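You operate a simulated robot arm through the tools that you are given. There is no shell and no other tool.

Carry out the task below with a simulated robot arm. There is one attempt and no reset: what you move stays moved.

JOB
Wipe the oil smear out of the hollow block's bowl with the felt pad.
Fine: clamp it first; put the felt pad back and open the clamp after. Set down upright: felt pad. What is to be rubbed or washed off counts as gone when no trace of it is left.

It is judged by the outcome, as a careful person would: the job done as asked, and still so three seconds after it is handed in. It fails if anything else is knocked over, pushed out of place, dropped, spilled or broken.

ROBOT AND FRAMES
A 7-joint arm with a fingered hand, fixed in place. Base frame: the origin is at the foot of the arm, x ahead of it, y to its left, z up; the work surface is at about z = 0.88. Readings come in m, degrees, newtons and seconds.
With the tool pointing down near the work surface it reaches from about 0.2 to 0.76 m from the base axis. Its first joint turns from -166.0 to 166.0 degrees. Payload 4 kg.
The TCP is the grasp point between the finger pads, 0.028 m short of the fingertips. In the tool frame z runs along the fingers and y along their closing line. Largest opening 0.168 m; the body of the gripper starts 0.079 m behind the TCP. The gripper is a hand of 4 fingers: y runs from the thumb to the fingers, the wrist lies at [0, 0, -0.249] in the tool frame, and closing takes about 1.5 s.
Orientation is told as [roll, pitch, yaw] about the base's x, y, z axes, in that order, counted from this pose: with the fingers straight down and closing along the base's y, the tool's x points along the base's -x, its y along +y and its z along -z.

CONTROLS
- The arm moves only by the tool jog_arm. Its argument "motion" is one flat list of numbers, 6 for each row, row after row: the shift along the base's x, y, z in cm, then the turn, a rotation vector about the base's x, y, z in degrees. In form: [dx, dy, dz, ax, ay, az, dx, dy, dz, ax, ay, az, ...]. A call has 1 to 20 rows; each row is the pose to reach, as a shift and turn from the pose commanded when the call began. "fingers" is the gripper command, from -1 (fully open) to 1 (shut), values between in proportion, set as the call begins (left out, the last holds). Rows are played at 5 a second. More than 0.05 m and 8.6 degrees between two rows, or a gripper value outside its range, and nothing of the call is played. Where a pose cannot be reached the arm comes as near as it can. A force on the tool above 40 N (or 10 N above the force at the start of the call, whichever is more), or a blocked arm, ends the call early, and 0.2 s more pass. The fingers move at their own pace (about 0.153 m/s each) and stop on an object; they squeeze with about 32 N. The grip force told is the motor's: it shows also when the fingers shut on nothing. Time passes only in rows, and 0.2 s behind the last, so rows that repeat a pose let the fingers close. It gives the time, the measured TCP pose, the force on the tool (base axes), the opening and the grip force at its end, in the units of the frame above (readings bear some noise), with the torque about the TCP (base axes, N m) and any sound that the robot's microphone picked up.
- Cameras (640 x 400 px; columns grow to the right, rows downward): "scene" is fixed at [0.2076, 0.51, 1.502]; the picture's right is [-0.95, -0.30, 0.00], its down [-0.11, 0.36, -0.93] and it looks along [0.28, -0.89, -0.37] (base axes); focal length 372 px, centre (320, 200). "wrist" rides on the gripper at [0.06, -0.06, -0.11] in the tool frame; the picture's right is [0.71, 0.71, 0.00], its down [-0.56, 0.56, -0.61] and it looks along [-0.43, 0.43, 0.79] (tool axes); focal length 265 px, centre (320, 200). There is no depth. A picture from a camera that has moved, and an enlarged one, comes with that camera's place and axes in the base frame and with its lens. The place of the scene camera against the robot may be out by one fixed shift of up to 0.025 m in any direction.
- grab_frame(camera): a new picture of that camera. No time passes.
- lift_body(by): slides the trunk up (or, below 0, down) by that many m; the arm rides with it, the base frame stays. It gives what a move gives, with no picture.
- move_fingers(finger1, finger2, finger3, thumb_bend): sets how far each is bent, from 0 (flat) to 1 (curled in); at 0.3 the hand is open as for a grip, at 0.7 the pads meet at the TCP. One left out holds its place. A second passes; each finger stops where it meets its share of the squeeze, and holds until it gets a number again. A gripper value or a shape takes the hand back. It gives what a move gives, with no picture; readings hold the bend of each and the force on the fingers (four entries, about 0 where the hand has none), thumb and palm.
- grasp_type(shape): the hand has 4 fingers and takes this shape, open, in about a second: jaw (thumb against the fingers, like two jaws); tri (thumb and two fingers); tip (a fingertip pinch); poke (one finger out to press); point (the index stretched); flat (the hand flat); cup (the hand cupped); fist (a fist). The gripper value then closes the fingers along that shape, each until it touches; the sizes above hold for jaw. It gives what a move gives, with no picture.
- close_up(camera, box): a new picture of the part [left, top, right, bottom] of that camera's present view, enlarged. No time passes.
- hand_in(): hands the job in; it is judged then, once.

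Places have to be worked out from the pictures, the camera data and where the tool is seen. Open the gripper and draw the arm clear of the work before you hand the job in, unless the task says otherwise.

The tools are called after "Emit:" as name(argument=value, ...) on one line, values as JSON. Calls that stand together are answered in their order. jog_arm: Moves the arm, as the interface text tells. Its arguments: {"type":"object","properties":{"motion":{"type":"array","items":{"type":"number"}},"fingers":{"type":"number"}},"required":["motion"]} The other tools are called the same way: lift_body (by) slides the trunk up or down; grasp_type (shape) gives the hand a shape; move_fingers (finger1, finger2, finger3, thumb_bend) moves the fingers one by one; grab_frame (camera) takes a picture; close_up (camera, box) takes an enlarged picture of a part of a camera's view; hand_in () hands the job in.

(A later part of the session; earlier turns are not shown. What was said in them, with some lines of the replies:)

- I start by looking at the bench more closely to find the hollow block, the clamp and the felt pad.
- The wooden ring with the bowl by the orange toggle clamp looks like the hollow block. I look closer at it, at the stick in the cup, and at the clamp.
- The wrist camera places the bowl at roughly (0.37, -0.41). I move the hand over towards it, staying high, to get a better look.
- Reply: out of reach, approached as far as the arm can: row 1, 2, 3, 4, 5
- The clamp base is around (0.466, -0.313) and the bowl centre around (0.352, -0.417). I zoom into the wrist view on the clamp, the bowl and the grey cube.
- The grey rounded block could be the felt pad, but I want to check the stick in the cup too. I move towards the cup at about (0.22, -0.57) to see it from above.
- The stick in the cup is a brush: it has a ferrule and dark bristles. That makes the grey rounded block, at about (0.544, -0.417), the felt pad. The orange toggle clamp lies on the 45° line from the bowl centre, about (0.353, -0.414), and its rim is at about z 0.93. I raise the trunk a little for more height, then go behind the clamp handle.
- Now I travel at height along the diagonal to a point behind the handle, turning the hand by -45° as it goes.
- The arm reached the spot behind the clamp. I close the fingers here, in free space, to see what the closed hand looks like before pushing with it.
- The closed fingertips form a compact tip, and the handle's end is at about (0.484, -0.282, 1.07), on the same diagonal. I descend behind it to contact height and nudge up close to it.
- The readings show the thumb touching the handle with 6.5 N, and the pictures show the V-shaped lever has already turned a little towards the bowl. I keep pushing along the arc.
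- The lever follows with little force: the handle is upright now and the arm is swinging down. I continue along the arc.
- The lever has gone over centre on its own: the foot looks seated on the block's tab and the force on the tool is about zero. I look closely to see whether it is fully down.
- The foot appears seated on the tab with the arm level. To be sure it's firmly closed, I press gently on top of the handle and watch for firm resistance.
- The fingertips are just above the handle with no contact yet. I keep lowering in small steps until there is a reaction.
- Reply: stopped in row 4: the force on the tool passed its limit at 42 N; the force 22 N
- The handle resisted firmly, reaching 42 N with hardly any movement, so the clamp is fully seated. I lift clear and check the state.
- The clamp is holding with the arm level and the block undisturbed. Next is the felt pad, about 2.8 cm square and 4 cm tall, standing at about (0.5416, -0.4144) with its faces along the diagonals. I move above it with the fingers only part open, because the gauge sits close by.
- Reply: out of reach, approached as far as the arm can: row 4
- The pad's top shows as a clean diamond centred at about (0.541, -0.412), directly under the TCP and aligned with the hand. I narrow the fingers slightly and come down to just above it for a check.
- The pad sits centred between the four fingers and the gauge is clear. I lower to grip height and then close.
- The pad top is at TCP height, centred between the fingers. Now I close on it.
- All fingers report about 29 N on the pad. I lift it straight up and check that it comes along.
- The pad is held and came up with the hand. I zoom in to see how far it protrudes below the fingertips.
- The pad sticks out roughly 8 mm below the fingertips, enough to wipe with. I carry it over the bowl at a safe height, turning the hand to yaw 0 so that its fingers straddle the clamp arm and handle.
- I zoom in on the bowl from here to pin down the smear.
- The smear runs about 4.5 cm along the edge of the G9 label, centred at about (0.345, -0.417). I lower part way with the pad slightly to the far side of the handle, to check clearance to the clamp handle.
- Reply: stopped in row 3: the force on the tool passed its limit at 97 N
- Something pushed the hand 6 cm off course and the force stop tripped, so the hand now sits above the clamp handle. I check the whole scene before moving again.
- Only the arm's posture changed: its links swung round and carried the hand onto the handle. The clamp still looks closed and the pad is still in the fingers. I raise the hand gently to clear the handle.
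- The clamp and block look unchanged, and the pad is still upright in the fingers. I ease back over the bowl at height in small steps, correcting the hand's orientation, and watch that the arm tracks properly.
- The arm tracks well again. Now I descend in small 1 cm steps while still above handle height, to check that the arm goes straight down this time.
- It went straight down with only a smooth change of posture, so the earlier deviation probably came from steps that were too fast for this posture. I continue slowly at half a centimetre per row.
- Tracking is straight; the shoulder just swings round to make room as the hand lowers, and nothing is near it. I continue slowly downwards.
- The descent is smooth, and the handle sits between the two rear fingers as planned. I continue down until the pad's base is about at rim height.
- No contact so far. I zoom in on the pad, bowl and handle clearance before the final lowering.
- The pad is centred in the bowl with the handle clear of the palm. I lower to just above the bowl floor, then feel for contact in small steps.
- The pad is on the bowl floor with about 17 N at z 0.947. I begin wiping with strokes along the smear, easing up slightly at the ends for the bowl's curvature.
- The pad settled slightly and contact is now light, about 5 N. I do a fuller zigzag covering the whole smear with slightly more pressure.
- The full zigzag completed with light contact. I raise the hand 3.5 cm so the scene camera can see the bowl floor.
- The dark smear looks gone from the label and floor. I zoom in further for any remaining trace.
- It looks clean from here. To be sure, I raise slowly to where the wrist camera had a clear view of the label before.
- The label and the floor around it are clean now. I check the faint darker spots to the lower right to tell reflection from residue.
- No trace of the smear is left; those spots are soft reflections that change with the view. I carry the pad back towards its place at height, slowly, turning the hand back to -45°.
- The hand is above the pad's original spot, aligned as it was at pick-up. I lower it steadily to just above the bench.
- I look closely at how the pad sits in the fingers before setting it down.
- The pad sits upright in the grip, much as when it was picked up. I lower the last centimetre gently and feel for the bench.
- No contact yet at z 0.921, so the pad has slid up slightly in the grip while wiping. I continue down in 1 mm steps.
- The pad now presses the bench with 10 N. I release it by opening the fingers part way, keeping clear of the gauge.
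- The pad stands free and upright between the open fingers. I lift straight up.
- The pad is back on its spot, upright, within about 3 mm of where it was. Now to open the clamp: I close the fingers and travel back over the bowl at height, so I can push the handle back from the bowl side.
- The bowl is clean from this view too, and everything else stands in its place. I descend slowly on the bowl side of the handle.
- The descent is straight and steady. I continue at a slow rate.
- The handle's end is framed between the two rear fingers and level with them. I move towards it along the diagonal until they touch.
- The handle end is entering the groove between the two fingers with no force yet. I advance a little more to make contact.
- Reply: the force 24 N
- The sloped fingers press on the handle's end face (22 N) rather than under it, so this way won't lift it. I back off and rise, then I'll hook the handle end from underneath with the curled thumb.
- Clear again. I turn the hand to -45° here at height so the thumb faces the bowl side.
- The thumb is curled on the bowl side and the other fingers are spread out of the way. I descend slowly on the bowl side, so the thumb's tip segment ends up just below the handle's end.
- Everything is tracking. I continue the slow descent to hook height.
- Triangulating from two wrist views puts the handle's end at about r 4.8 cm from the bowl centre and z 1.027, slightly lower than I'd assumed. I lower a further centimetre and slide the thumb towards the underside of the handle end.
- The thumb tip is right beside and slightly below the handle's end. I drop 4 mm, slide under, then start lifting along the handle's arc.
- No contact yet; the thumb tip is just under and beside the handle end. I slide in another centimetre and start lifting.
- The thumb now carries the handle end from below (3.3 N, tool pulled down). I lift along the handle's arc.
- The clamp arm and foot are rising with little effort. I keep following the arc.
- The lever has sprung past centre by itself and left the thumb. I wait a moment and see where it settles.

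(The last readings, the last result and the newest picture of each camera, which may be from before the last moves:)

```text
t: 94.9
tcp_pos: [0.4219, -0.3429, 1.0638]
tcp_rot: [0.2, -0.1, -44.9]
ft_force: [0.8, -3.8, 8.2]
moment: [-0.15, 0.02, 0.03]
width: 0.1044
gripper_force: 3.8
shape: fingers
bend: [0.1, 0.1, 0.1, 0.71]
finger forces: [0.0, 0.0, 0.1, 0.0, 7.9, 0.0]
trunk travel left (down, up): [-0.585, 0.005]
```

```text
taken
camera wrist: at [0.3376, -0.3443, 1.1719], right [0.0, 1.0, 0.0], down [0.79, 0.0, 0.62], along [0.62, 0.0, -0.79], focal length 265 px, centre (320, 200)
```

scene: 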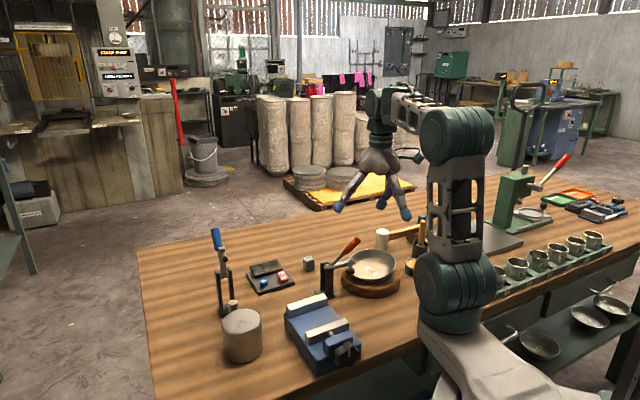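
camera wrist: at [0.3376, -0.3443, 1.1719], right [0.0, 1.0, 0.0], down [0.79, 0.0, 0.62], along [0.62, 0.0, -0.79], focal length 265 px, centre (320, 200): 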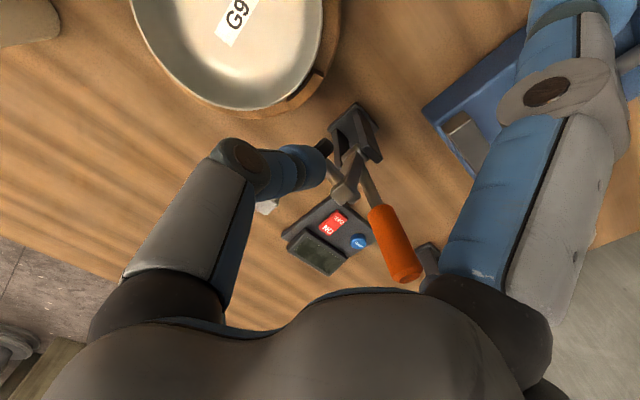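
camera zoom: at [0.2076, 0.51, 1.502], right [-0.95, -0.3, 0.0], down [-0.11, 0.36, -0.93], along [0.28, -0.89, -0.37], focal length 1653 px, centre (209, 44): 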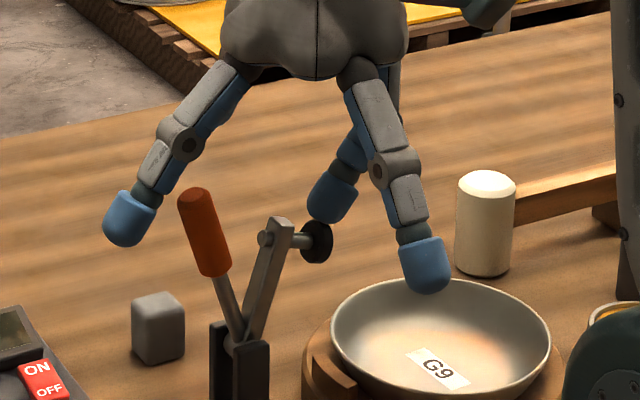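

The lever is opening fully on its own, but its foot now rests against the thumb. I lift straight up to get out of its way.

Emit:
jog_arm(motion=[0, 0, 0.7, 0, 0, 0, 0, 0, 1.4, 0, 0, 0, 0, 0, 2.1, 0, 0, 0, 0, 0, 2.8, 0, 0, 0, 0, 0, 3.6, 0, 0, 0, 0, 0, 4.4, 0, 0, 0, 0, 0, 5.2, 0, 0, 0, 0, 0, 6.0, 0, 0, 0, 0, 0, 7.0, 0, 0, 0])

Emit:
close_up(camera="scene", box=[300, 190, 390, 300])

Emit:
grab_frame(camera="scene")

```text
t: 96.9
tcp_pos: [0.4231, -0.3422, 1.1329]
tcp_rot: [0.1, 0.0, -44.9]
ft_force: [-0.4, -0.3, -0.4]
moment: [-0.07, 0.0, 0.01]
width: 0.1043
gripper_force: 0.0
shape: fingers
bend: [0.1, 0.1, 0.1, 0.7]
finger forces: [0.1, 0.0, 0.1, 0.0, 0.0, 0.0]
trunk travel left (down, up): [-0.585, 0.005]
```

```text
3.64 times, centred on (345, 245) of scene
camera zoom: at [0.2076, 0.51, 1.502], right [-0.95, -0.3, 0.0], down [-0.11, 0.36, -0.93], along [0.28, -0.89, -0.37], focal length 1352 px, centre (229, 36)
```

zoom: 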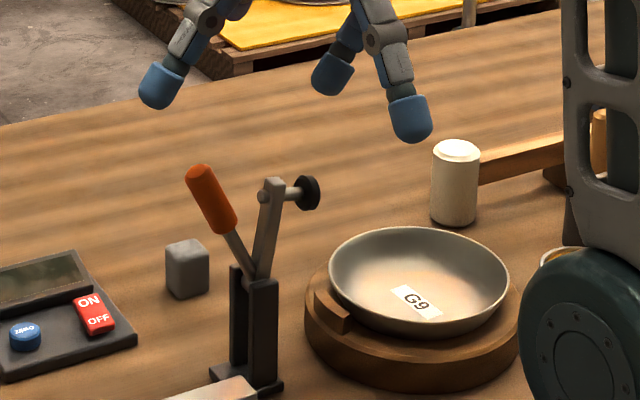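

```text
taken
```

scene: 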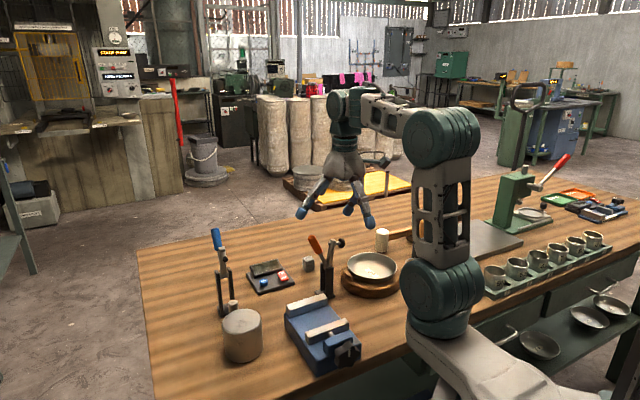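

The clamp is fully open again, as at the start. I open the hand and draw the arm back up towards its starting place, slowly.

Emit:
jog_arm(motion=[0, 0, 1, 0, 0, 3, 0, 0, 2, 0, 0, 6, -0.5, 0.5, 3, 0, 0, 10, -1, 1, 4, 0, 0, 14, -1.5, 1.5, 5, 0, 0, 18, -2, 2, 6, 0, 0, 22, -2.7, 2.4, 7, 0, 0, 26, -3.4, 2.8, 7.5, 0, 0, 30, -4.1, 3.3, 8, 0, 0, 34, -4.8, 3.8, 8, 0, 0, 38, -5.5, 4.2, 8, 0, 0, 42, -6.2, 4.7, 8, 0, 0, 45, -6.9, 5.3, 8, 0, 0, 45, -6.9, 5.3, 8, 0, 0, 45], fingers=-1)

Emit:
grab_frame(camera="scene")

Emit:
close_up(camera="scene", box=[335, 235, 410, 300])

Emit:
grab_frame(camera="wrist")

```text
t: 99.9
tcp_pos: [0.3537, -0.2889, 1.2136]
tcp_rot: [0.1, -0.1, 0.2]
ft_force: [-0.5, -0.1, 0.2]
moment: [0.04, -0.03, -0.02]
width: 0.1678
gripper_force: 0.1
shape: jaw
bend: [0.3, 0.3, 0.3, 0.3]
finger forces: [0.0, 0.0, 0.0, 0.0, 0.1, 0.0]
trunk travel left (down, up): [-0.585, 0.005]
```

```text
taken
```

scene: 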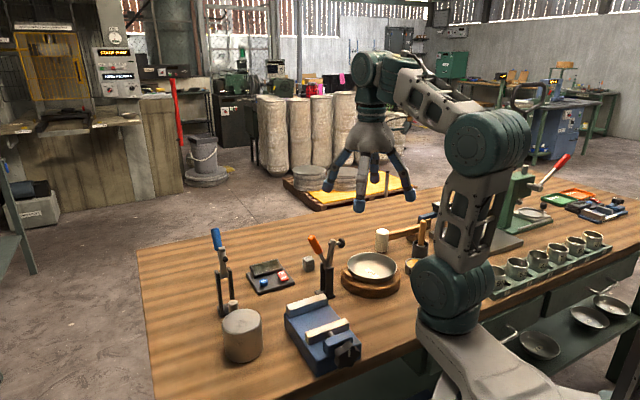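

```text
6.15 times, centred on (372, 268) of scene
camera zoom: at [0.2076, 0.51, 1.502], right [-0.95, -0.3, 0.0], down [-0.11, 0.36, -0.93], along [0.28, -0.89, -0.37], focal length 2289 px, centre (-3, -215)
```

zoom: 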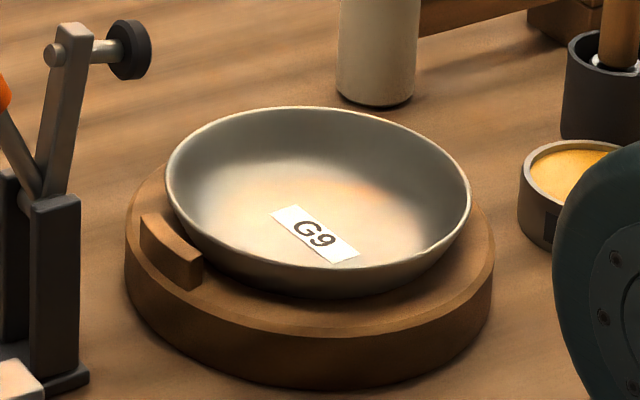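

```text
taken
camera wrist: at [0.2943, -0.3511, 1.322], right [-0.71, 0.71, 0.0], down [0.56, 0.56, 0.62], along [0.43, 0.44, -0.79], focal length 265 px, centre (320, 200)
```

wrist: 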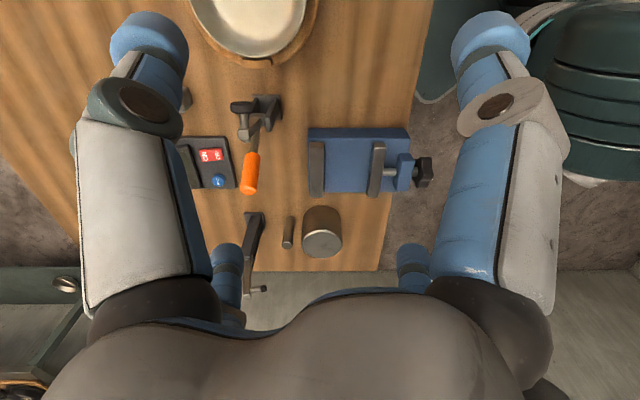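

The bowl is clean and its label white, the pad stands in its place, and the clamp is open. Everything else is where it was, and the open hand is back at its starting spot well above the bench, so I hand the job in.

Emit:
hand_in()

```text
The job is handed in.
```

The oil smear is wiped out of the hollow block's bowl. In the last pictures the floor and its G9 label show no trace of it.

- **Clamp:** I closed the orange toggle clamp on the block before wiping. It held through the wiping, and it is fully open again now.
- **Felt pad:** The pad stands upright back on its spot, within about 3 mm of where it was.
- **Other items:** Nothing else looks moved or knocked over in the last pictures.
- **Mishap:** The first time I lowered the pad towards the bowl, the arm shifted its posture and the hand ran onto the closed clamp's handle. The force peaked at 97 N. The clamp, the block and the pad's grip looked unchanged afterwards, and I made the later moves more slowly.

I finished with the hand open, back at its starting position well above the bench.
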